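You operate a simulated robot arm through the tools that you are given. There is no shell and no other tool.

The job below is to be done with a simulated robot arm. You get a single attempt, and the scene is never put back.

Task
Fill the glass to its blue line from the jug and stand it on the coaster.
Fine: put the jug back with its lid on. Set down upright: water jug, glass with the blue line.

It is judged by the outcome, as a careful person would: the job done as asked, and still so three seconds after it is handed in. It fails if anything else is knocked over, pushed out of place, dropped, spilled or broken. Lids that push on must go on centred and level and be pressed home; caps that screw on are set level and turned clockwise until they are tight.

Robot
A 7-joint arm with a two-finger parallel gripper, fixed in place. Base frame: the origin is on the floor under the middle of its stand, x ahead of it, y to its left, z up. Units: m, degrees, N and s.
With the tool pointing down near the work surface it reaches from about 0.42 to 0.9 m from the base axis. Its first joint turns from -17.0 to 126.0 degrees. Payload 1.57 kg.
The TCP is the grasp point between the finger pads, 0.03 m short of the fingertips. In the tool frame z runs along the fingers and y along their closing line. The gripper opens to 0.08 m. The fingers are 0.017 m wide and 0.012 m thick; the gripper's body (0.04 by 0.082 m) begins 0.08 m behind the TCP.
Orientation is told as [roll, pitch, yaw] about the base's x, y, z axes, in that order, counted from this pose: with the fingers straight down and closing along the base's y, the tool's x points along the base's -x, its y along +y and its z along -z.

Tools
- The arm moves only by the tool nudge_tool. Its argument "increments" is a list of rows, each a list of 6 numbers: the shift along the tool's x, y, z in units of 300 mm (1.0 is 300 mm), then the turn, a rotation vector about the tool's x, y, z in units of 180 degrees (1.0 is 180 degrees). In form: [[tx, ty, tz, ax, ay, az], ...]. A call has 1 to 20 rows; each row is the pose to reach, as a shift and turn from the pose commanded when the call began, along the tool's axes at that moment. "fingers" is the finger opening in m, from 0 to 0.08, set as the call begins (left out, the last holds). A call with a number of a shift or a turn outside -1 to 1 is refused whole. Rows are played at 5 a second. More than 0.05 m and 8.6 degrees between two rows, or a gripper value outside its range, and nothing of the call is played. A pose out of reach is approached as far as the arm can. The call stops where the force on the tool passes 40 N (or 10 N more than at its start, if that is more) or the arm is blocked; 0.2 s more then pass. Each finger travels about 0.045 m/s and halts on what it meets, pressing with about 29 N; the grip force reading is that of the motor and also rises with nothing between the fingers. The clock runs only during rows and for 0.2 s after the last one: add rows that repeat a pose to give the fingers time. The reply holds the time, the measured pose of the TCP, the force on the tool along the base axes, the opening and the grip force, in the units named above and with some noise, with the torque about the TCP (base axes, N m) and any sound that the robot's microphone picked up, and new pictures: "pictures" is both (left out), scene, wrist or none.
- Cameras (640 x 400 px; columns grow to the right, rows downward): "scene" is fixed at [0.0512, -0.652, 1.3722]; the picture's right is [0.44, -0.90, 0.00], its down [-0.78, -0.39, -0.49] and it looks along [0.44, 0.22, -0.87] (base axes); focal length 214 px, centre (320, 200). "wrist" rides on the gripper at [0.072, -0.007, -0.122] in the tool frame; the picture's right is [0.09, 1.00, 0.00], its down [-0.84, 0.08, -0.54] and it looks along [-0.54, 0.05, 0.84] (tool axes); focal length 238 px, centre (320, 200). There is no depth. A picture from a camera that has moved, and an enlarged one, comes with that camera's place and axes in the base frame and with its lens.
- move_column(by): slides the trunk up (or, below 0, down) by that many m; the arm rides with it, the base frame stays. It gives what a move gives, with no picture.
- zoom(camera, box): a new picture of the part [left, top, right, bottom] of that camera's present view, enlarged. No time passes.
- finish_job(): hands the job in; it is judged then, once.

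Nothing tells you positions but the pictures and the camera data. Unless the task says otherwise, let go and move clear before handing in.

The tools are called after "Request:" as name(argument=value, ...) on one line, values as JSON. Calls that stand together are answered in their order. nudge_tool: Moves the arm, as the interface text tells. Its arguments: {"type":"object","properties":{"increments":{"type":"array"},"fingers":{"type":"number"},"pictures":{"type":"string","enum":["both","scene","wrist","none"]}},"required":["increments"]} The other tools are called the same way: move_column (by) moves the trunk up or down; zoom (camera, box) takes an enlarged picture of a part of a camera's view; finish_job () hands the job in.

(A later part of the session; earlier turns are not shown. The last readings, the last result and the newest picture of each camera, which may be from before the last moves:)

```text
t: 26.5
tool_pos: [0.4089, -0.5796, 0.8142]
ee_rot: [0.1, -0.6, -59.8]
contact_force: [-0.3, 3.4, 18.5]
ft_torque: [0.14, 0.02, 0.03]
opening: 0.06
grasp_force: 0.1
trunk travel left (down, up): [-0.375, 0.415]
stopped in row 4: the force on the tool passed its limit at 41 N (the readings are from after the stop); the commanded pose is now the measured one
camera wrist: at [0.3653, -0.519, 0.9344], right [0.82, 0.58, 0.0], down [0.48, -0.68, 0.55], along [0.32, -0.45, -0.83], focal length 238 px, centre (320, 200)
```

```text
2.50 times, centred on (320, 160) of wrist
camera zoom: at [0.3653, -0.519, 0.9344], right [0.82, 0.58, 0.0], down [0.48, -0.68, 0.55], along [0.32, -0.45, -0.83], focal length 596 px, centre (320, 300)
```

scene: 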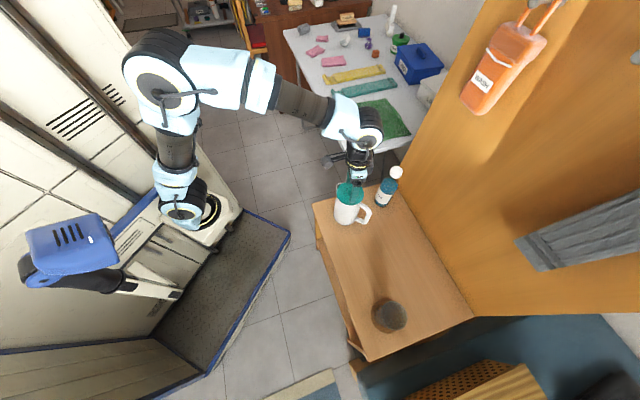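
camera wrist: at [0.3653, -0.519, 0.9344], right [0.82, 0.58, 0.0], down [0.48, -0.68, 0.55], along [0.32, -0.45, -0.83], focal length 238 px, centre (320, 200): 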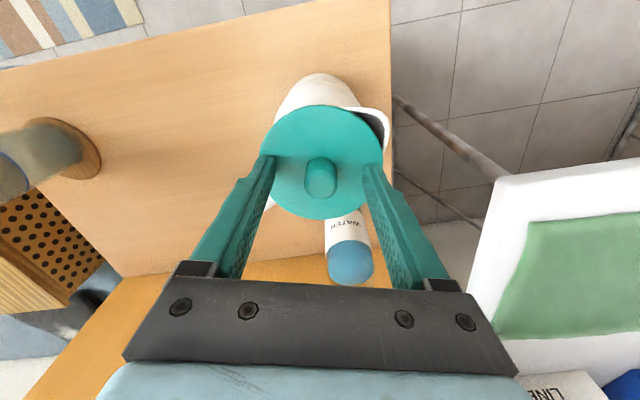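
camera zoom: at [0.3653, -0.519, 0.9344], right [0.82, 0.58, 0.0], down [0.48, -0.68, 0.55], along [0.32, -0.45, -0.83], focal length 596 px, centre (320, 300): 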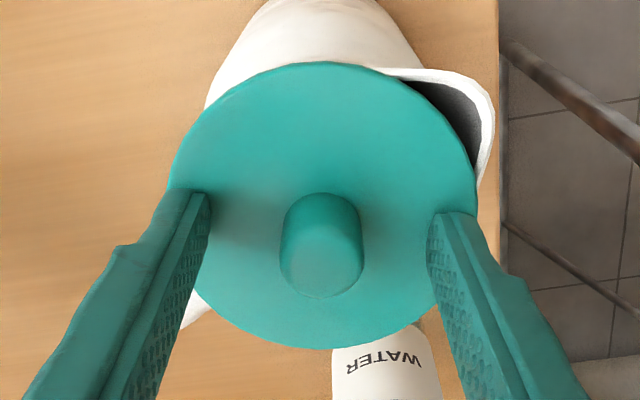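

The fingertips touched the lid plate, which puts the lid top at about z ≈ 0.784. I'll back off 3 mm, level the tool and close on the knob.

Request:
nudge_tool(increments=[[0, 0, -0.011, 0, 0.0033, 0], [0, 0, -0.011, 0, 0.0033, 0]], pictures="none")

Request:
nudge_tool(increments=[[0, 0, 0, 0, 0, 0], [0, 0, 0, 0, 0, 0], [0, 0, 0, 0, 0, 0], [0, 0, 0, 0, 0, 0], [0, 0, 0, 0, 0, 0]], fingers=0.01, pictures="wrist")

Request:
zoom(camera="wrist", box=[240, 80, 400, 240])

```text
t: 27.1
tool_pos: [0.4095, -0.5786, 0.8133]
ee_rot: [0.0, 0.3, -60.0]
contact_force: [0.0, -0.8, 1.4]
ft_torque: [0.0, -0.04, 0.02]
opening: 0.0599
grasp_force: 0.0
trunk travel left (down, up): [-0.375, 0.415]
```

```text
t: 28.3
tool_pos: [0.4099, -0.5785, 0.8154]
ee_rot: [0.0, 0.3, -59.9]
contact_force: [0.2, 0.6, -0.6]
ft_torque: [0.01, 0.02, 0.0]
opening: 0.0199
grasp_force: 28.6
trunk travel left (down, up): [-0.375, 0.415]
camera wrist: at [0.3661, -0.5201, 0.9364], right [0.82, 0.58, 0.0], down [0.49, -0.69, 0.54], along [0.31, -0.44, -0.84], focal length 238 px, centre (320, 200)
```

wrist: 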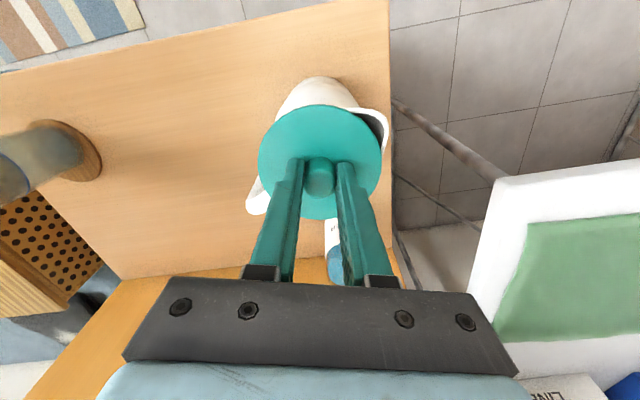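

```text
2.50 times, centred on (320, 160) of wrist
camera zoom: at [0.3661, -0.5201, 0.9364], right [0.82, 0.58, 0.0], down [0.49, -0.69, 0.54], along [0.31, -0.44, -0.84], focal length 596 px, centre (320, 300)
```

zoom: 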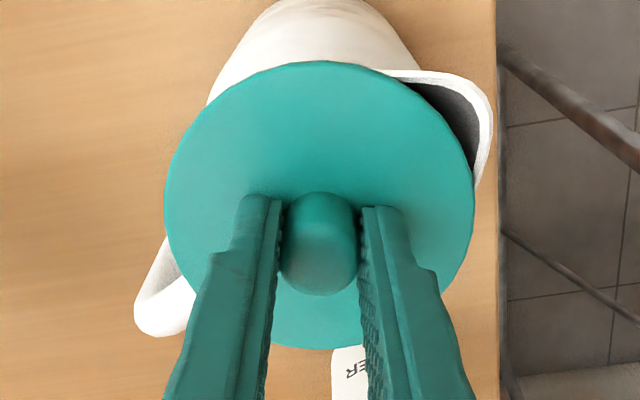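

The knob is gripped at 20 mm. I'll pull up in small steps to feel how firmly the lid sits.

Request:
nudge_tool(increments=[[0, 0, -0.007, 0, 0, 0], [0, 0, -0.007, 0, 0, 0]], pictures="none")

Request:
nudge_tool(increments=[[0, 0, -0.007, 0, 0, 0], [0, 0, -0.007, 0, 0, 0]], pictures="wrist")

```text
t: 28.9
tool_pos: [0.4097, -0.579, 0.8168]
ee_rot: [0.0, 0.2, -59.9]
contact_force: [-0.7, -0.2, 0.6]
ft_torque: [0.01, 0.04, -0.03]
opening: 0.0202
grasp_force: 28.3
trunk travel left (down, up): [-0.375, 0.415]
```

```text
t: 29.5
tool_pos: [0.4099, -0.5791, 0.8192]
ee_rot: [0.0, 0.4, -59.9]
contact_force: [-0.3, 0.0, 0.0]
ft_torque: [0.0, 0.0, 0.02]
opening: 0.02
grasp_force: 29.1
trunk travel left (down, up): [-0.375, 0.415]
camera wrist: at [0.3659, -0.5208, 0.9405], right [0.82, 0.58, 0.0], down [0.49, -0.69, 0.54], along [0.31, -0.44, -0.84], focal length 238 px, centre (320, 200)
```

wrist: 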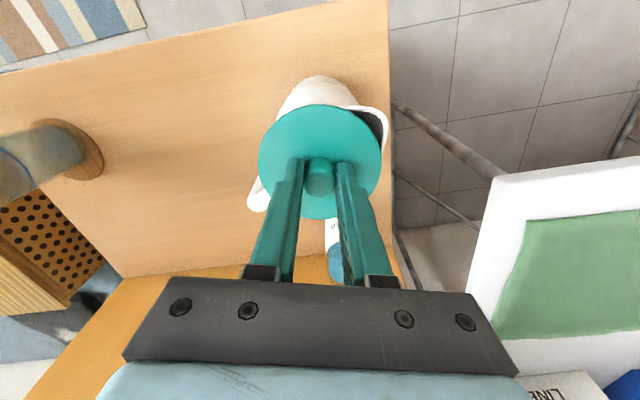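

Request:
nudge_tool(increments=[[0, 0, -0.015, 0, 0, 0], [0, 0, -0.03, 0, 0, 0], [0, 0, -0.05, 0, 0, 0], [0, 0, -0.08, 0, 0, 0], [0, 0, -0.12, 0, 0, 0], [0, 0, -0.16, 0, 0, 0], [0, 0, -0.16, 0, 0, 0]], pictures="both")

Request:
zoom(camera="scene", box=[310, 150, 400, 230])

Request:
zoom(camera="wrist", box=[230, 60, 410, 240])

```text
t: 31.1
tool_pos: [0.4095, -0.58, 0.8674]
ee_rot: [0.0, 0.2, -59.9]
contact_force: [0.3, 0.3, 0.0]
ft_torque: [0.03, 0.02, 0.01]
opening: 0.02
grasp_force: 29.0
trunk travel left (down, up): [-0.375, 0.415]
camera wrist: at [0.366, -0.5211, 0.989], right [0.82, 0.58, 0.0], down [0.49, -0.69, 0.54], along [0.31, -0.44, -0.84], focal length 238 px, centre (320, 200)
```

scene: 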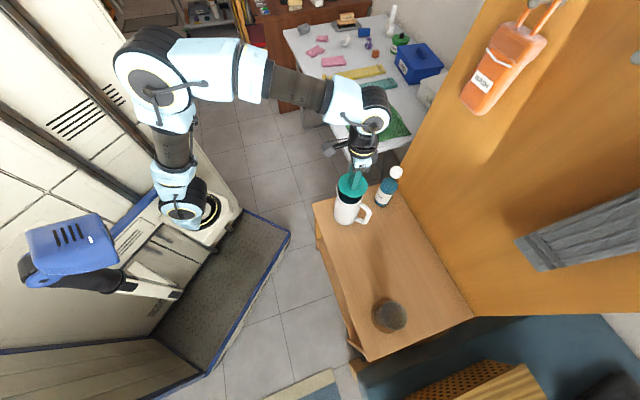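
wrist: 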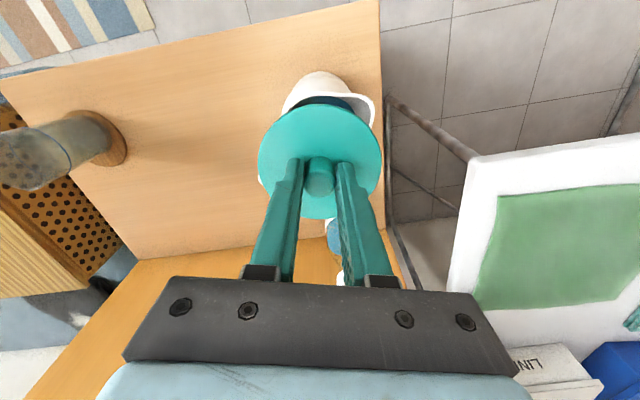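

```text
5.00 times, centred on (355, 190) of scene
camera zoom: at [0.0512, -0.652, 1.3722], right [0.44, -0.9, 0.0], down [-0.78, -0.39, -0.49], along [0.44, 0.22, -0.87], focal length 1072 px, centre (145, 250)
```

zoom: 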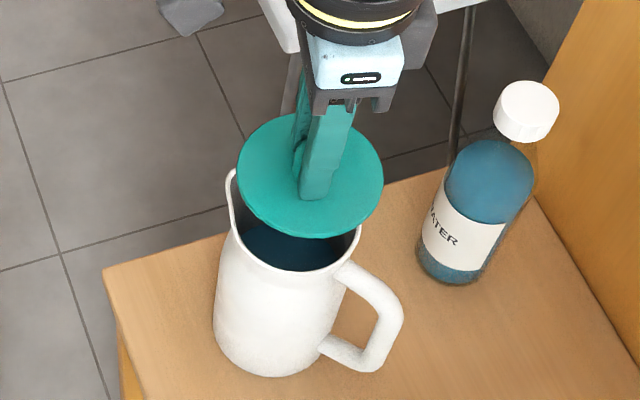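

```text
2.22 times, centred on (320, 150) of wrist
camera zoom: at [0.366, -0.5211, 0.989], right [0.82, 0.58, 0.0], down [0.49, -0.69, 0.54], along [0.31, -0.44, -0.84], focal length 530 px, centre (320, 311)
```

zoom: 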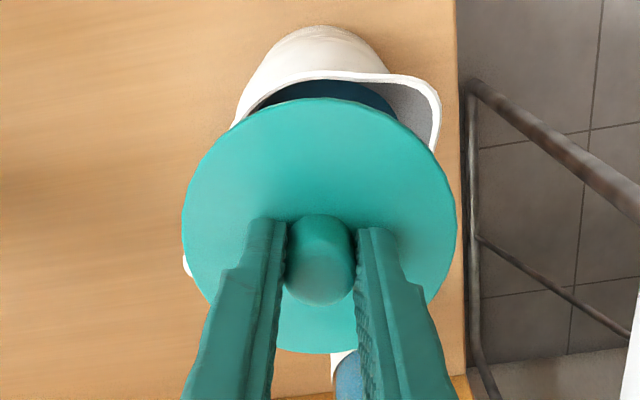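

The lid came off freely and there is blue-tinted water in the jug. I'll set the lid down on the clear part of the table where the glass used to stand.

Request:
nudge_tool(increments=[[0, 0, -0.1, 0, 0, 0], [-0.012, -0.09, -0.1, 0, 0, 0], [-0.024, -0.18, -0.1, 0, 0, 0], [-0.036, -0.271, -0.1, 0, 0, 0], [-0.048, -0.361, -0.1, 0, 0, 0], [-0.06, -0.451, -0.1, 0, 0, 0], [-0.072, -0.542, -0.1, 0, 0, 0], [-0.072, -0.542, 0.05, 0, 0, 0], [-0.072, -0.542, 0.2, 0, 0, 0], [-0.072, -0.542, 0.35, 0, 0, 0], [-0.072, -0.542, 0.45, 0, 0, 0], [-0.072, -0.542, 0.45, 0, 0, 0]], pictures="both")

Request:
zoom(camera="scene", box=[310, 180, 430, 290])

Request:
zoom(camera="wrist", box=[230, 60, 410, 240])

```text
t: 33.7
tool_pos: [0.2803, -0.6792, 0.7324]
ee_rot: [-0.1, 0.4, -59.8]
contact_force: [0.0, -0.2, 0.5]
ft_torque: [0.0, 0.02, -0.01]
opening: 0.02
grasp_force: 28.8
trunk travel left (down, up): [-0.375, 0.415]
camera wrist: at [0.237, -0.6206, 0.8538], right [0.82, 0.58, 0.0], down [0.49, -0.69, 0.54], along [0.31, -0.44, -0.84], focal length 238 px, centre (320, 200)
```

scene: 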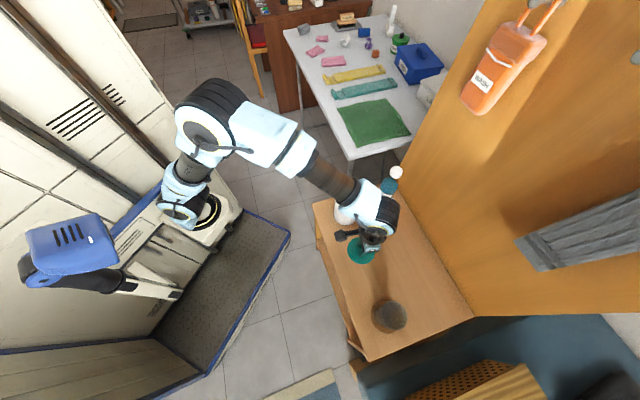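
wrist: 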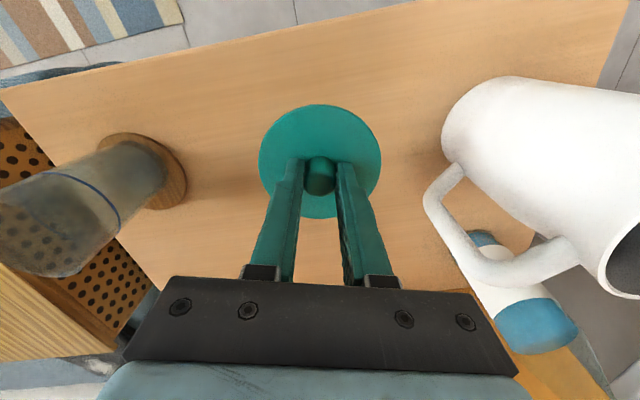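

```text
3.64 times, centred on (370, 235) of scene
camera zoom: at [0.0512, -0.652, 1.3722], right [0.44, -0.9, 0.0], down [-0.78, -0.39, -0.49], along [0.44, 0.22, -0.87], focal length 780 px, centre (138, 73)
```

zoom: 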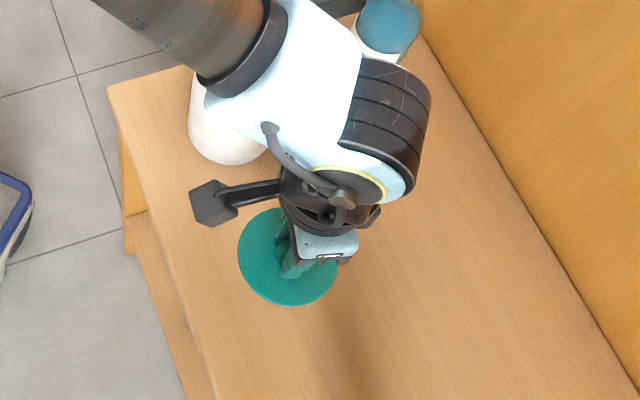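

```text
2.22 times, centred on (320, 150) of wrist
camera zoom: at [0.237, -0.6206, 0.8538], right [0.82, 0.58, 0.0], down [0.49, -0.69, 0.54], along [0.31, -0.44, -0.84], focal length 530 px, centre (320, 311)
```

zoom: 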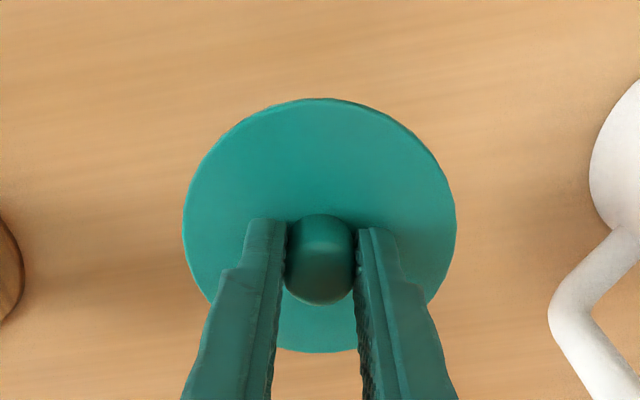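

Request:
nudge_tool(increments=[[0, 0, 0.025, 0, 0, 0], [0, 0, 0.05, 0, 0, 0], [0, 0, 0.067, 0, 0, 0], [0, 0, 0.067, 0, 0, 0]], pictures="none")

Request:
nudge_tool(increments=[[0, 0, 0.01, 0, 0, 0], [0, 0, 0.016, 0, 0, 0], [0, 0, 0.016, 0, 0, 0]], pictures="none")

Request:
nudge_tool(increments=[[0, 0, 0.01, 0, 0, 0], [0, 0, 0.016, 0, 0, 0], [0, 0, 0.016, 0, 0, 0]], pictures="wrist")

```text
t: 34.7
tool_pos: [0.2803, -0.6787, 0.712]
ee_rot: [0.1, 0.3, -59.8]
contact_force: [0.8, -0.5, -0.6]
ft_torque: [-0.03, -0.01, -0.01]
opening: 0.0198
grasp_force: 28.8
trunk travel left (down, up): [-0.375, 0.415]
```

```text
t: 35.5
tool_pos: [0.2798, -0.6804, 0.7087]
ee_rot: [0.0, 0.3, -59.9]
contact_force: [-0.7, 0.5, -0.4]
ft_torque: [0.0, 0.01, -0.01]
opening: 0.0201
grasp_force: 29.0
trunk travel left (down, up): [-0.375, 0.415]
```

```text
t: 36.3
tool_pos: [0.2795, -0.6781, 0.7018]
ee_rot: [0.0, 0.2, -60.0]
contact_force: [-0.1, 0.2, -1.4]
ft_torque: [-0.01, 0.01, -0.01]
opening: 0.0199
grasp_force: 29.1
trunk travel left (down, up): [-0.375, 0.415]
camera wrist: at [0.2366, -0.6199, 0.8242], right [0.82, 0.58, 0.0], down [0.49, -0.69, 0.54], along [0.31, -0.44, -0.84], focal length 238 px, centre (320, 200)
```

wrist: 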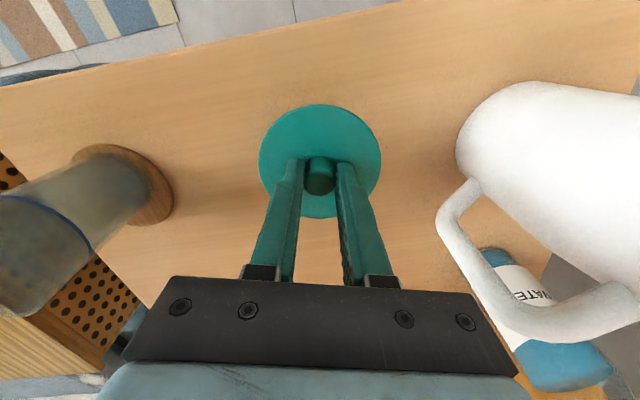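

Request:
nudge_tool(increments=[[0, 0, 0.01, 0, 0, 0], [0, 0, 0.015, 0, 0, 0], [0, 0, 0.015, 0, 0, 0]], pictures="none")

Request:
nudge_tool(increments=[[0, 0, 0.008, 0, 0, 0], [0, 0, 0.012, 0, 0, 0], [0, 0, 0.012, 0, 0, 0]], pictures="none")

Request:
nudge_tool(increments=[[0, 0, 0.006, 0, 0, 0], [0, 0, 0.01, 0, 0, 0], [0, 0, 0.01, 0, 0, 0]], pictures="none")

```text
t: 37.1
tool_pos: [0.28, -0.6805, 0.6983]
ee_rot: [0.0, 0.3, -60.0]
contact_force: [0.1, -0.3, -0.3]
ft_torque: [-0.01, -0.01, 0.02]
opening: 0.0198
grasp_force: 29.1
trunk travel left (down, up): [-0.375, 0.415]
```

```text
t: 37.9
tool_pos: [0.2795, -0.679, 0.6955]
ee_rot: [0.0, 0.3, -59.9]
contact_force: [0.0, -0.8, -1.3]
ft_torque: [0.0, -0.03, 0.0]
opening: 0.0199
grasp_force: 29.4
trunk travel left (down, up): [-0.375, 0.415]
```

```text
t: 38.7
tool_pos: [0.2783, -0.679, 0.6927]
ee_rot: [-0.1, 0.2, -59.9]
contact_force: [0.3, -0.7, -0.3]
ft_torque: [0.01, -0.01, -0.02]
opening: 0.0201
grasp_force: 28.8
trunk travel left (down, up): [-0.375, 0.415]
```

Request:
nudge_tool(increments=[[0, 0, 0.006, 0, 0, 0], [0, 0, 0.01, 0, 0, 0], [0, 0, 0.01, 0, 0, 0]], pictures="none")

Request:
nudge_tool(increments=[[0, 0, 0.006, 0, 0, 0], [0, 0, 0.01, 0, 0, 0], [0, 0, 0.01, 0, 0, 0]], pictures="none")

Request:
nudge_tool(increments=[[0, 0, 0.006, 0, 0, 0], [0, 0, 0.01, 0, 0, 0], [0, 0, 0.01, 0, 0, 0]], pictures="wrist")

Request:
zoom(camera="wrist", box=[230, 80, 410, 240])

```text
t: 39.5
tool_pos: [0.2806, -0.6795, 0.6892]
ee_rot: [0.0, 0.4, -59.9]
contact_force: [0.1, -0.8, -0.4]
ft_torque: [0.03, -0.02, 0.02]
opening: 0.0197
grasp_force: 29.0
trunk travel left (down, up): [-0.375, 0.415]
```

```text
t: 40.3
tool_pos: [0.2791, -0.6796, 0.6851]
ee_rot: [-0.1, 0.4, -59.8]
contact_force: [0.1, 0.8, -0.6]
ft_torque: [-0.01, -0.01, -0.04]
opening: 0.0196
grasp_force: 29.1
trunk travel left (down, up): [-0.375, 0.415]
```

```text
t: 41.1
tool_pos: [0.2799, -0.6787, 0.6827]
ee_rot: [0.1, 0.2, -59.9]
contact_force: [0.3, 0.4, 0.2]
ft_torque: [-0.01, 0.0, 0.02]
opening: 0.0197
grasp_force: 28.7
trunk travel left (down, up): [-0.375, 0.415]
camera wrist: at [0.2364, -0.6204, 0.804], right [0.82, 0.58, 0.0], down [0.49, -0.69, 0.54], along [0.31, -0.44, -0.84], focal length 238 px, centre (320, 200)
```

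wrist: 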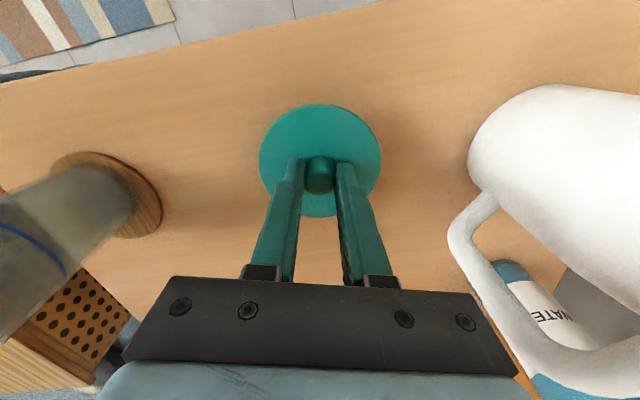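

```text
2.50 times, centred on (320, 160) of wrist
camera zoom: at [0.2364, -0.6204, 0.804], right [0.82, 0.58, 0.0], down [0.49, -0.69, 0.54], along [0.31, -0.44, -0.84], focal length 596 px, centre (320, 300)
```

zoom: 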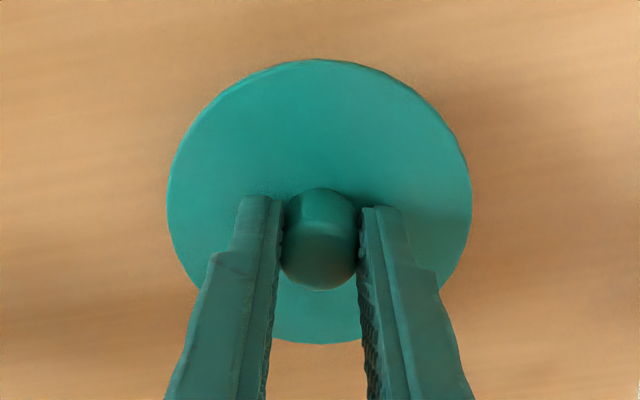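

Request:
nudge_tool(increments=[[0, 0, 0.006, 0, 0, 0], [0, 0, 0.009, 0, 0, 0], [0, 0, 0.009, 0, 0, 0]], pictures="none")

Request:
nudge_tool(increments=[[0, 0, 0.006, 0, 0, 0], [0, 0, 0.009, 0, 0, 0], [0, 0, 0.009, 0, 0, 0]], pictures="none")

Request:
nudge_tool(increments=[[0, 0, 0.004, 0, 0, 0], [0, 0, 0.007, 0, 0, 0], [0, 0, 0.007, 0, 0, 0]], pictures="none")

```text
t: 41.9
tool_pos: [0.281, -0.6785, 0.6795]
ee_rot: [0.0, 0.3, -59.9]
contact_force: [-0.2, -0.1, -0.7]
ft_torque: [0.02, 0.03, -0.02]
opening: 0.0199
grasp_force: 29.2
trunk travel left (down, up): [-0.375, 0.415]
```

```text
t: 42.7
tool_pos: [0.2798, -0.6791, 0.6778]
ee_rot: [-0.1, 0.3, -59.9]
contact_force: [0.0, -0.7, -0.2]
ft_torque: [0.03, -0.05, -0.01]
opening: 0.02
grasp_force: 28.9
trunk travel left (down, up): [-0.375, 0.415]
```

```text
t: 43.5
tool_pos: [0.2793, -0.6788, 0.6755]
ee_rot: [-0.1, 0.3, -59.9]
contact_force: [-0.2, -0.4, 0.4]
ft_torque: [0.01, 0.01, -0.01]
opening: 0.02
grasp_force: 28.7
trunk travel left (down, up): [-0.375, 0.415]
```

Request:
nudge_tool(increments=[[0, 0, 0.004, 0, 0, 0], [0, 0, 0.007, 0, 0, 0], [0, 0, 0.007, 0, 0, 0]], pictures="none")

Request:
nudge_tool(increments=[[0, 0, 0.004, 0, 0, 0], [0, 0, 0.007, 0, 0, 0], [0, 0, 0.007, 0, 0, 0]], pictures="none")

Request:
nudge_tool(increments=[[0, 0, 0.004, 0, 0, 0], [0, 0, 0.006, 0, 0, 0], [0, 0, 0.006, 0, 0, 0]], pictures="wrist")

Request:
zoom(camera="wrist", box=[230, 80, 410, 240])

```text
t: 44.3
tool_pos: [0.2771, -0.6795, 0.6726]
ee_rot: [0.0, 0.4, -60.0]
contact_force: [0.2, -0.2, -0.2]
ft_torque: [-0.06, -0.02, -0.02]
opening: 0.0198
grasp_force: 29.1
trunk travel left (down, up): [-0.375, 0.415]
```

```text
t: 45.1
tool_pos: [0.2794, -0.6797, 0.671]
ee_rot: [0.0, 0.3, -60.0]
contact_force: [0.1, 0.0, -0.2]
ft_torque: [0.02, 0.0, 0.0]
opening: 0.0196
grasp_force: 29.4
trunk travel left (down, up): [-0.375, 0.415]
```

```text
t: 45.9
tool_pos: [0.2792, -0.6774, 0.6692]
ee_rot: [0.0, 0.3, -60.0]
contact_force: [0.3, -0.7, -0.2]
ft_torque: [0.01, 0.0, -0.01]
opening: 0.0196
grasp_force: 29.0
trunk travel left (down, up): [-0.375, 0.415]
camera wrist: at [0.2359, -0.6195, 0.7905], right [0.82, 0.58, 0.0], down [0.49, -0.69, 0.54], along [0.31, -0.44, -0.84], focal length 238 px, centre (320, 200)
```

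wrist: 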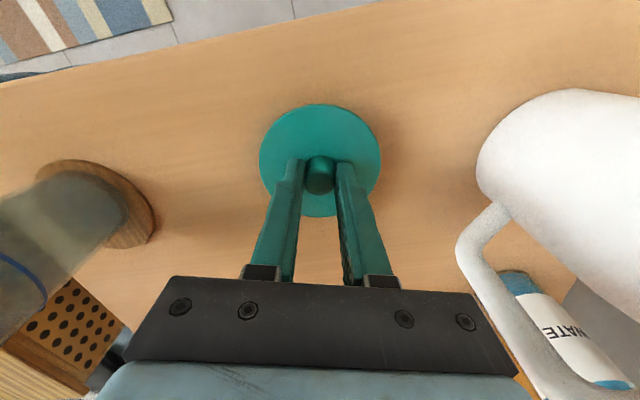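

```text
2.50 times, centred on (320, 160) of wrist
camera zoom: at [0.2359, -0.6195, 0.7905], right [0.82, 0.58, 0.0], down [0.49, -0.69, 0.54], along [0.31, -0.44, -0.84], focal length 596 px, centre (320, 300)
```

zoom: 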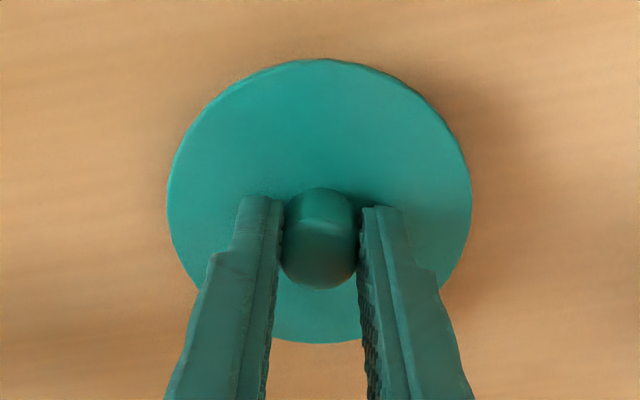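

Request:
nudge_tool(increments=[[0, 0, 0.005, 0, 0, 0], [0, 0, 0.01, 0, 0, 0], [0, 0, 0.01, 0, 0, 0]], pictures="none")

Request:
nudge_tool(increments=[[0, 0, 0.005, 0, 0, 0], [0, 0, 0.01, 0, 0, 0], [0, 0, 0.01, 0, 0, 0]], pictures="none")

Request:
nudge_tool(increments=[[0, 0, 0.005, 0, 0, 0], [0, 0, 0.008, 0, 0, 0], [0, 0, 0.008, 0, 0, 0]], pictures="none")

```text
t: 46.7
tool_pos: [0.2787, -0.6781, 0.6661]
ee_rot: [0.0, 0.3, -60.0]
contact_force: [0.1, -0.4, 0.3]
ft_torque: [-0.01, 0.0, 0.0]
opening: 0.0197
grasp_force: 28.3
trunk travel left (down, up): [-0.375, 0.415]
```

```text
t: 47.5
tool_pos: [0.2805, -0.6804, 0.6662]
ee_rot: [0.1, 0.1, -59.9]
contact_force: [-0.2, 5.8, 24.4]
ft_torque: [0.26, 0.09, 0.1]
opening: 0.0198
grasp_force: 29.3
trunk travel left (down, up): [-0.375, 0.415]
```

```text
t: 48.3
tool_pos: [0.2784, -0.6795, 0.6624]
ee_rot: [-0.1, 0.1, -59.9]
contact_force: [-0.6, -4.4, 26.2]
ft_torque: [-0.2, -0.04, 0.08]
opening: 0.0196
grasp_force: 28.9
trunk travel left (down, up): [-0.375, 0.415]
```

Contact with the table. I'll relieve the pressure, release the knob and rise.

Request:
nudge_tool(increments=[[0, 0, -0.012, 0, 0, 0], [0, 0, -0.012, 0, 0, 0]], pictures="none")

Request:
nudge_tool(increments=[[0, 0, 0, 0, 0, 0], [0, 0, 0, 0, 0, 0], [0, 0, 0, 0, 0, 0]], fingers=0.05, pictures="none")

Request:
nudge_tool(increments=[[0, 0, -0.1, 0, 0, 0], [0, 0, -0.25, 0, 0, 0], [0, 0, -0.4, 0, 0, 0], [0, 0, -0.55, 0, 0, 0], [0, 0, -0.7, 0, 0, 0], [0, 0, -0.8, 0, 0, 0], [0, 0, -0.8, 0, 0, 0]], fingers=0.06, pictures="both")

Request:
zoom(camera="wrist", box=[230, 60, 570, 260])

```text
t: 48.9
tool_pos: [0.28, -0.6775, 0.6617]
ee_rot: [0.1, 0.6, -59.9]
contact_force: [0.2, -0.2, -0.4]
ft_torque: [-0.01, 0.01, -0.02]
opening: 0.0194
grasp_force: 29.4
trunk travel left (down, up): [-0.375, 0.415]
```

```text
t: 49.7
tool_pos: [0.2797, -0.679, 0.6652]
ee_rot: [0.0, 0.2, -59.9]
contact_force: [0.0, -0.5, -0.2]
ft_torque: [0.01, -0.02, 0.0]
opening: 0.0499
grasp_force: 0.1
trunk travel left (down, up): [-0.375, 0.415]
```

```text
t: 51.3
tool_pos: [0.2779, -0.6803, 0.9062]
ee_rot: [0.0, 0.4, -59.9]
contact_force: [0.4, -0.6, 0.8]
ft_torque: [-0.02, -0.04, 0.0]
opening: 0.0599
grasp_force: 0.2
trunk travel left (down, up): [-0.375, 0.415]
camera wrist: at [0.2356, -0.621, 1.0268], right [0.82, 0.58, 0.0], down [0.49, -0.69, 0.54], along [0.31, -0.44, -0.84], focal length 238 px, centre (320, 200)
```

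scene: 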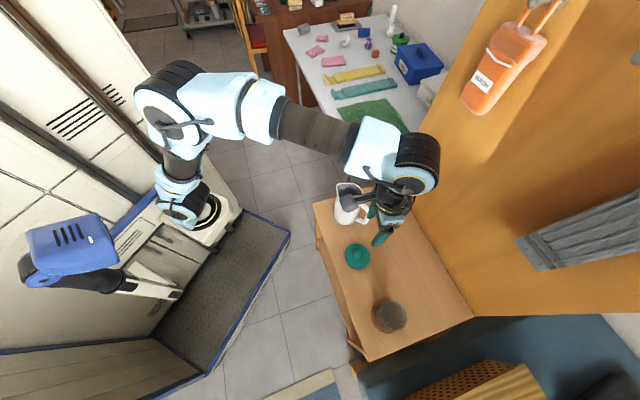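
wrist: 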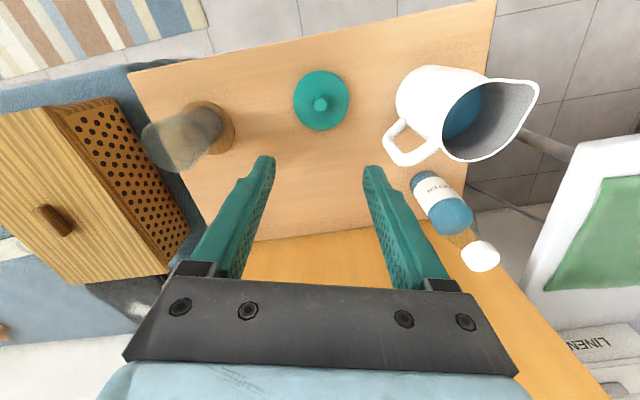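

```text
1.88 times, centred on (400, 160) of wrist
camera zoom: at [0.2356, -0.621, 1.0268], right [0.82, 0.58, 0.0], down [0.49, -0.69, 0.54], along [0.31, -0.44, -0.84], focal length 449 px, centre (169, 275)
```

zoom: 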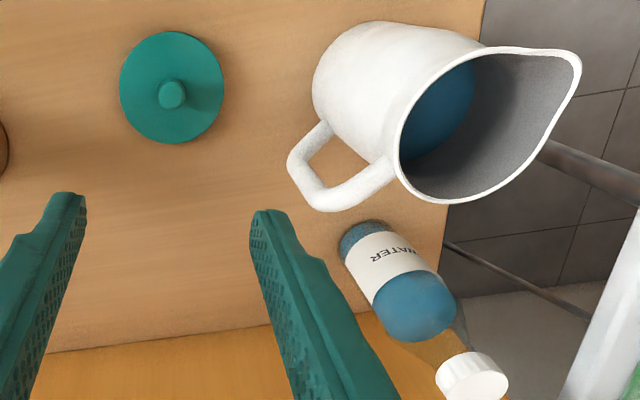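

The lid is safely on the table, and the open jug with its big spout shows clearly. Before lifting the jug I'll do a dry run with the empty gripper to see whether the tilted pour pose over the coaster is reachable.

Request:
nudge_tool(increments=[[-0.005, -0.07, -0.01, 0, 0, 0.04], [-0.01, -0.14, -0.02, 0, 0, 0.08], [-0.015, -0.21, -0.03, 0, 0, 0.12], [-0.02, -0.28, -0.04, 0, 0, 0.16], [-0.025, -0.35, -0.05, 0, 0, 0.2], [-0.03, -0.42, -0.05, 0, 0, 0.24], [-0.034, -0.474, -0.05, 0, 0, 0.2667], [-0.034, -0.474, -0.05, 0, 0, 0.2667]], pictures="both")

```text
t: 53.1
tool_pos: [0.1612, -0.7615, 0.9194]
ee_rot: [-0.1, 0.2, -108.0]
contact_force: [0.4, -0.6, 0.7]
ft_torque: [-0.03, -0.03, 0.01]
opening: 0.0602
grasp_force: 0.0
trunk travel left (down, up): [-0.375, 0.415]
camera wrist: at [0.1756, -0.6902, 1.0421], right [0.98, -0.22, 0.0], down [-0.18, -0.82, 0.54], along [-0.12, -0.53, -0.84], focal length 238 px, centre (320, 200)
```

scene: 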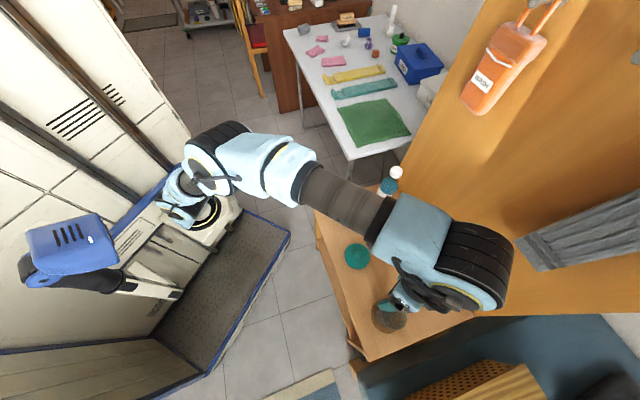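
wrist: 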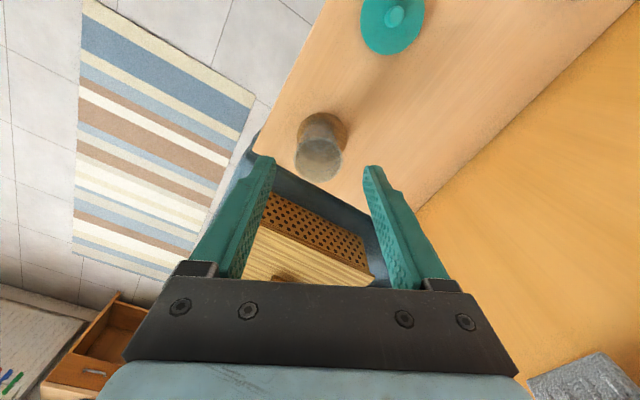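

Request:
nudge_tool(increments=[[-0.057, 0, 0.007, 0, -0.037, 0], [-0.114, 0, 0.015, 0, -0.074, 0], [-0.171, 0, 0.022, 0, -0.111, 0], [-0.228, 0, 0.03, 0, -0.148, 0], [-0.284, 0, 0.037, 0, -0.185, 0], [-0.341, 0, 0.045, 0, -0.222, 0], [-0.398, 0, 0.052, 0, -0.259, 0], [-0.455, 0, 0.06, 0, -0.296, 0], [-0.512, 0, 0.067, 0, -0.333, 0], [-0.512, 0, 0.067, 0, -0.333, 0]], pictures="both")

```text
t: 55.3
tool_pos: [0.1121, -0.9076, 0.8996]
ee_rot: [-0.4, -59.7, -107.6]
contact_force: [-0.1, -1.0, -0.3]
ft_torque: [0.02, -0.02, -0.02]
opening: 0.0601
grasp_force: 0.0
trunk travel left (down, up): [-0.375, 0.415]
camera wrist: at [0.1489, -0.7694, 0.898], right [0.96, -0.26, -0.08], down [0.09, 0.02, 1.0], along [-0.26, -0.96, 0.04], focal length 238 px, centre (320, 200)
```

scene: 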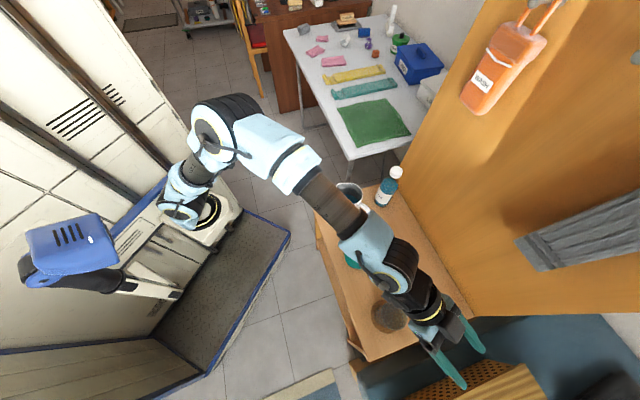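
wrist: 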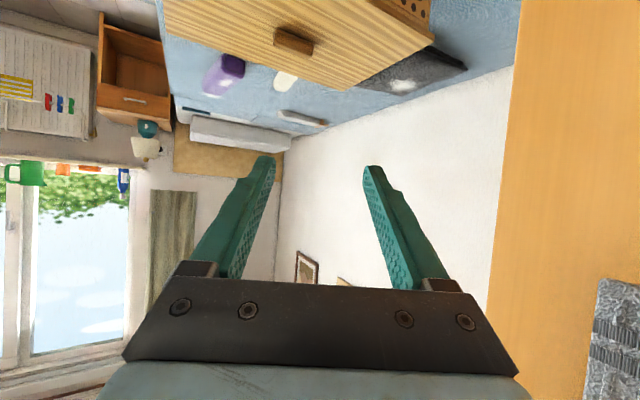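

The 60° pour pose is reachable, and the scene camera still sees the glass beside the wrist. I'll check a steeper tilt as well.

Request:
nudge_tool(increments=[[0.02, 0, -0.035, 0, -0.0347, 0], [0.041, 0, -0.07, 0, -0.0694, 0], [0.061, 0, -0.106, 0, -0.104, 0], [0.082, 0, -0.141, 0, -0.139, 0], [0.082, 0, -0.141, 0, -0.139, 0]], pictures="scene")

Request:
zoom(camera="scene", box=[340, 260, 460, 360])

```text
t: 56.5
tool_pos: [0.1299, -0.8611, 0.9009]
ee_rot: [-2.1, -85.0, -105.9]
contact_force: [-0.4, -1.0, 0.1]
ft_torque: [0.0, -0.02, 0.02]
opening: 0.0601
grasp_force: 0.0
trunk travel left (down, up): [-0.375, 0.415]
```

scene: 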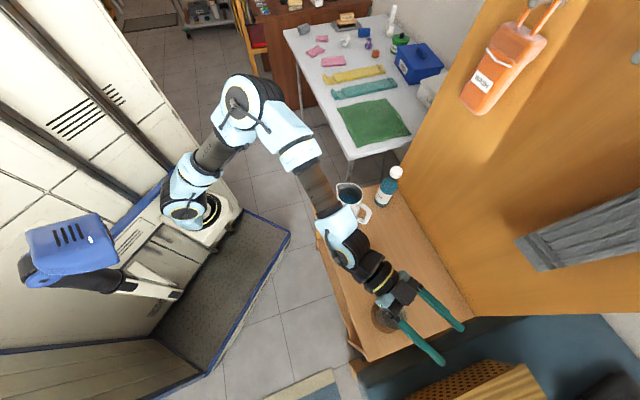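

```text
4.00 times, centred on (400, 310) of scene
camera zoom: at [0.0512, -0.652, 1.3722], right [0.44, -0.9, 0.0], down [-0.78, -0.39, -0.49], along [0.44, 0.22, -0.87], focal length 858 px, centre (0, -240)
```

zoom: 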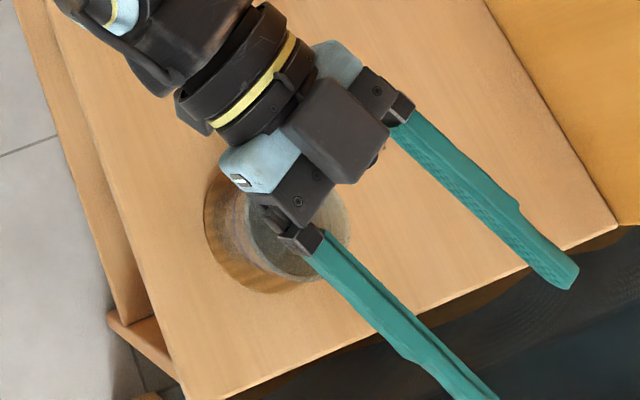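

The steep pour pose is reachable too. I'll come back upright and go above the jug's handle with the tool turned into the handle's plane.

Request:
nudge_tool(increments=[[0.002, 0.05, -0.076, 0, 0.0394, 0], [0.004, 0.1, -0.152, 0, 0.0787, 0], [0.006, 0.149, -0.228, 0, 0.118, 0], [0.008, 0.199, -0.304, 0, 0.1574, 0], [0.01, 0.248, -0.38, 0, 0.1967, 0], [0.012, 0.298, -0.456, 0, 0.236, 0], [0.014, 0.348, -0.532, 0, 0.2754, 0], [0.016, 0.397, -0.608, 0, 0.3147, 0], [0.018, 0.447, -0.684, 0, 0.354, 0], [0.02, 0.497, -0.76, 0, 0.3934, 0], [0.022, 0.546, -0.836, 0, 0.4327, 0], [0.024, 0.596, -0.912, 0, 0.472, 0], [0.024, 0.596, -0.912, 0, 0.472, 0]], fingers=0.06, pictures="both")

Request:
zoom(camera="wrist", box=[220, 40, 420, 240])

Request:
zoom(camera="scene", box=[310, 150, 430, 250])

```text
t: 59.3
tool_pos: [0.3839, -0.6546, 0.918]
ee_rot: [-0.2, 0.2, -108.0]
contact_force: [0.4, 1.1, 0.0]
ft_torque: [-0.02, 0.01, -0.02]
opening: 0.06
grasp_force: 0.0
trunk travel left (down, up): [-0.375, 0.415]
camera wrist: at [0.398, -0.5841, 1.0388], right [0.98, -0.22, 0.0], down [-0.18, -0.82, 0.54], along [-0.12, -0.52, -0.84], focal length 238 px, centre (320, 200)
```

scene: 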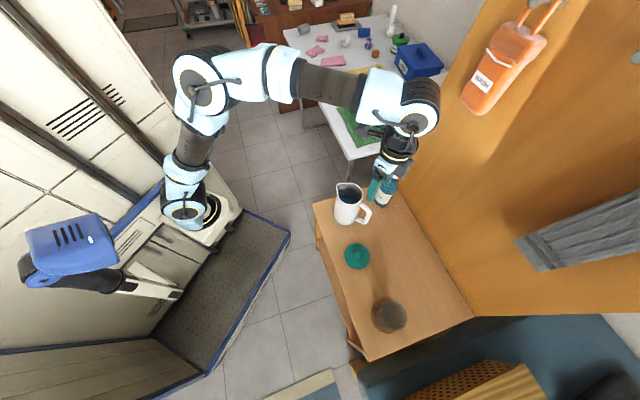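
wrist: 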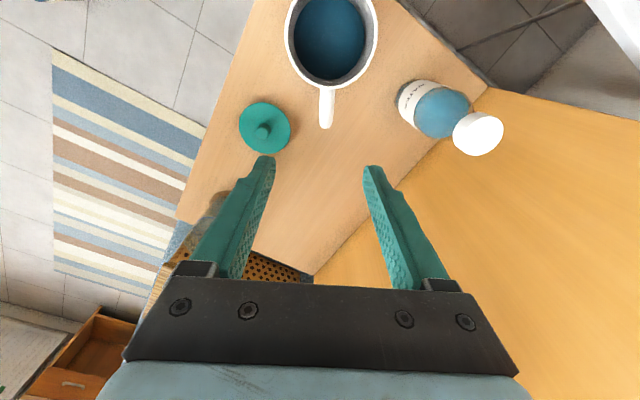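

```text
2.00 times, centred on (320, 140) of wrist
camera zoom: at [0.398, -0.5841, 1.0388], right [0.98, -0.22, 0.0], down [-0.18, -0.82, 0.54], along [-0.12, -0.52, -0.84], focal length 477 px, centre (320, 320)
```

zoom: 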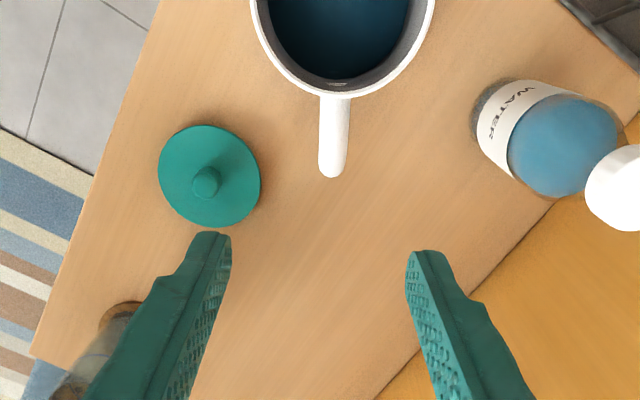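

```text
4.00 times, centred on (370, 200) of scene
camera zoom: at [0.0512, -0.652, 1.3722], right [0.44, -0.9, 0.0], down [-0.78, -0.39, -0.49], along [0.44, 0.22, -0.87], focal length 858 px, centre (120, 200)
```

zoom: 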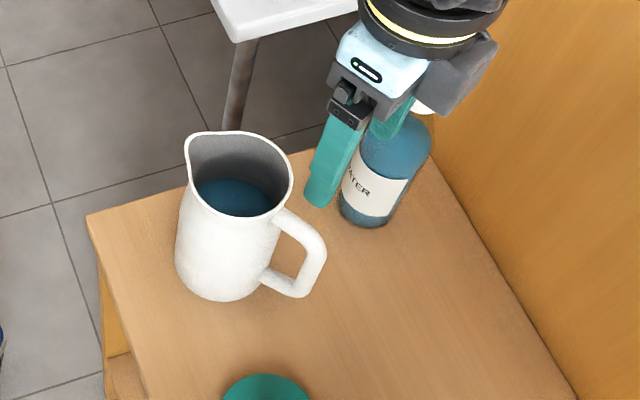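

Looking straight along the handle, its plane matches the tool's yaw to within 1–2° and sits about 6 mm to the tool's +y. I'll correct that and descend part-way to check.

Request:
nudge_tool(increments=[[0.01, 0.02, 0.1, 0, 0, -0.003], [0.01, 0.02, 0.2, 0, 0, -0.0056], [0.01, 0.02, 0.3, 0, 0, -0.0056], [0.01, 0.02, 0.373, 0, 0, -0.0056], [0.01, 0.02, 0.373, 0, 0, -0.0056]], fingers=0.06, pictures="both")

Request:
zoom(camera="wrist", box=[220, 40, 420, 240])

Request:
zoom(camera="scene", box=[320, 160, 420, 240])

```text
t: 60.5
tool_pos: [0.3893, -0.6522, 0.8059]
ee_rot: [-0.2, 0.2, -106.9]
contact_force: [0.2, 0.2, 0.6]
ft_torque: [0.01, -0.03, 0.01]
opening: 0.0602
grasp_force: 0.1
trunk travel left (down, up): [-0.375, 0.415]
camera wrist: at [0.4017, -0.5818, 0.9272], right [0.98, -0.2, 0.0], down [-0.17, -0.83, 0.54], along [-0.11, -0.53, -0.84], focal length 238 px, centre (320, 200)
```

scene: 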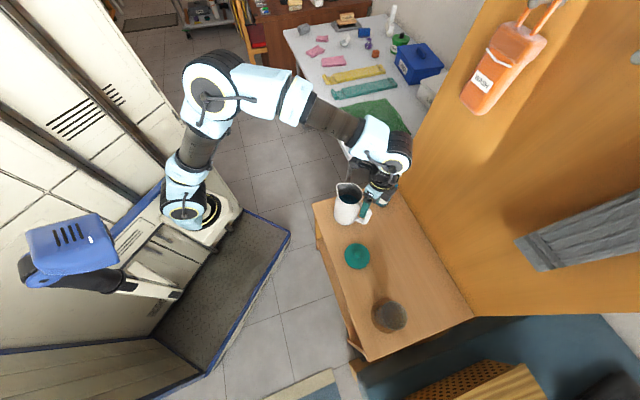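
wrist: 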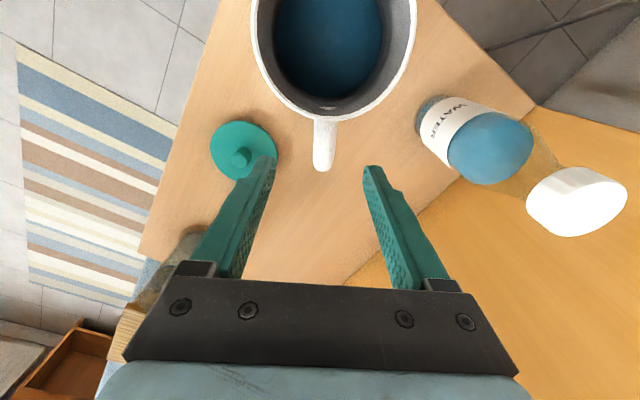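

```text
2.00 times, centred on (320, 140) of wrist
camera zoom: at [0.4017, -0.5818, 0.9272], right [0.98, -0.2, 0.0], down [-0.17, -0.83, 0.54], along [-0.11, -0.53, -0.84], focal length 477 px, centre (320, 320)
```

zoom: 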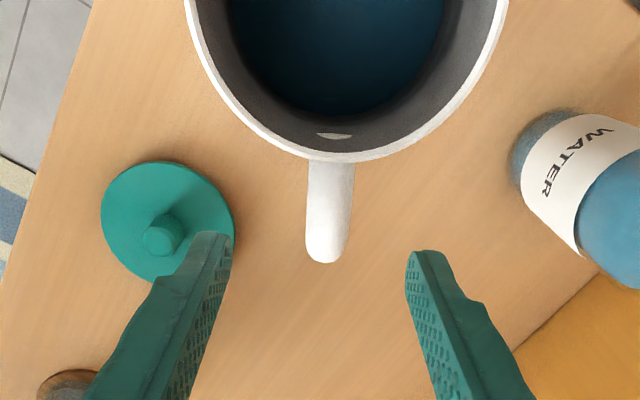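

```text
5.00 times, centred on (370, 200) of scene
camera zoom: at [0.0512, -0.652, 1.3722], right [0.44, -0.9, 0.0], down [-0.78, -0.39, -0.49], along [0.44, 0.22, -0.87], focal length 1072 px, centre (70, 200)
```

zoom: 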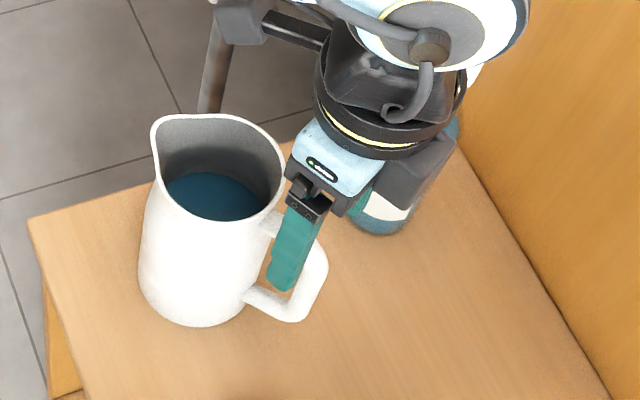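

Request:
nudge_tool(increments=[[0, 0.005, 0.06, 0, 0, -0.008], [0, 0.005, 0.12, 0, 0, -0.008], [0, 0.005, 0.18, 0, 0, -0.008], [0, 0.005, 0.23, 0, 0, -0.008], [0, 0.005, 0.26, 0, 0, -0.008], [0, 0.005, 0.26, 0, 0, -0.008]], fingers=0.06, pictures="both")

Request:
zoom(camera="wrist", box=[220, 80, 420, 280])

Request:
zoom(camera="scene", box=[320, 160, 420, 240])

```text
t: 61.9
tool_pos: [0.3918, -0.6537, 0.7258]
ee_rot: [-0.2, 0.3, -105.5]
contact_force: [-0.2, 0.3, -0.6]
ft_torque: [0.0, 0.02, -0.02]
opening: 0.0599
grasp_force: 0.0
trunk travel left (down, up): [-0.375, 0.415]
camera wrist: at [0.4037, -0.5825, 0.8467], right [0.98, -0.18, 0.0], down [-0.15, -0.83, 0.54], along [-0.1, -0.53, -0.84], focal length 238 px, centre (320, 200)
```

scene: 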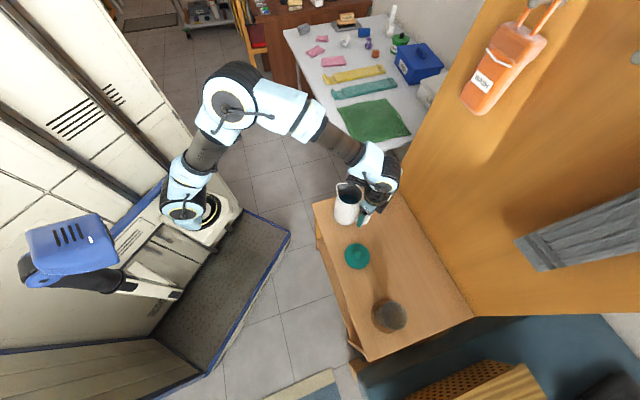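
wrist: 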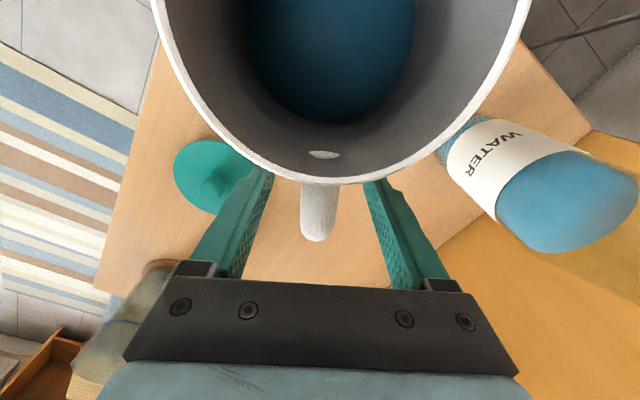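

```text
2.00 times, centred on (320, 180) of wrist
camera zoom: at [0.4037, -0.5825, 0.8467], right [0.98, -0.18, 0.0], down [-0.15, -0.83, 0.54], along [-0.1, -0.53, -0.84], focal length 477 px, centre (320, 240)
```

zoom: 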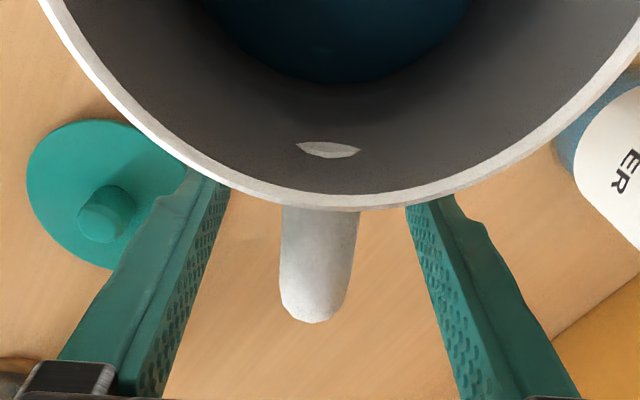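

```text
5.00 times, centred on (370, 200) of scene
camera zoom: at [0.0512, -0.652, 1.3722], right [0.44, -0.9, 0.0], down [-0.78, -0.39, -0.49], along [0.44, 0.22, -0.87], focal length 1072 px, centre (70, 200)
```

zoom: 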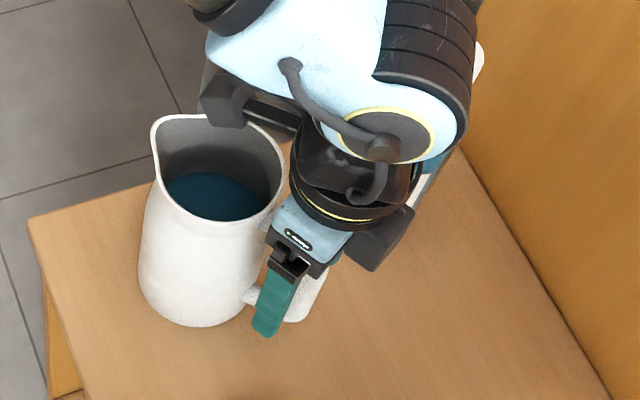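

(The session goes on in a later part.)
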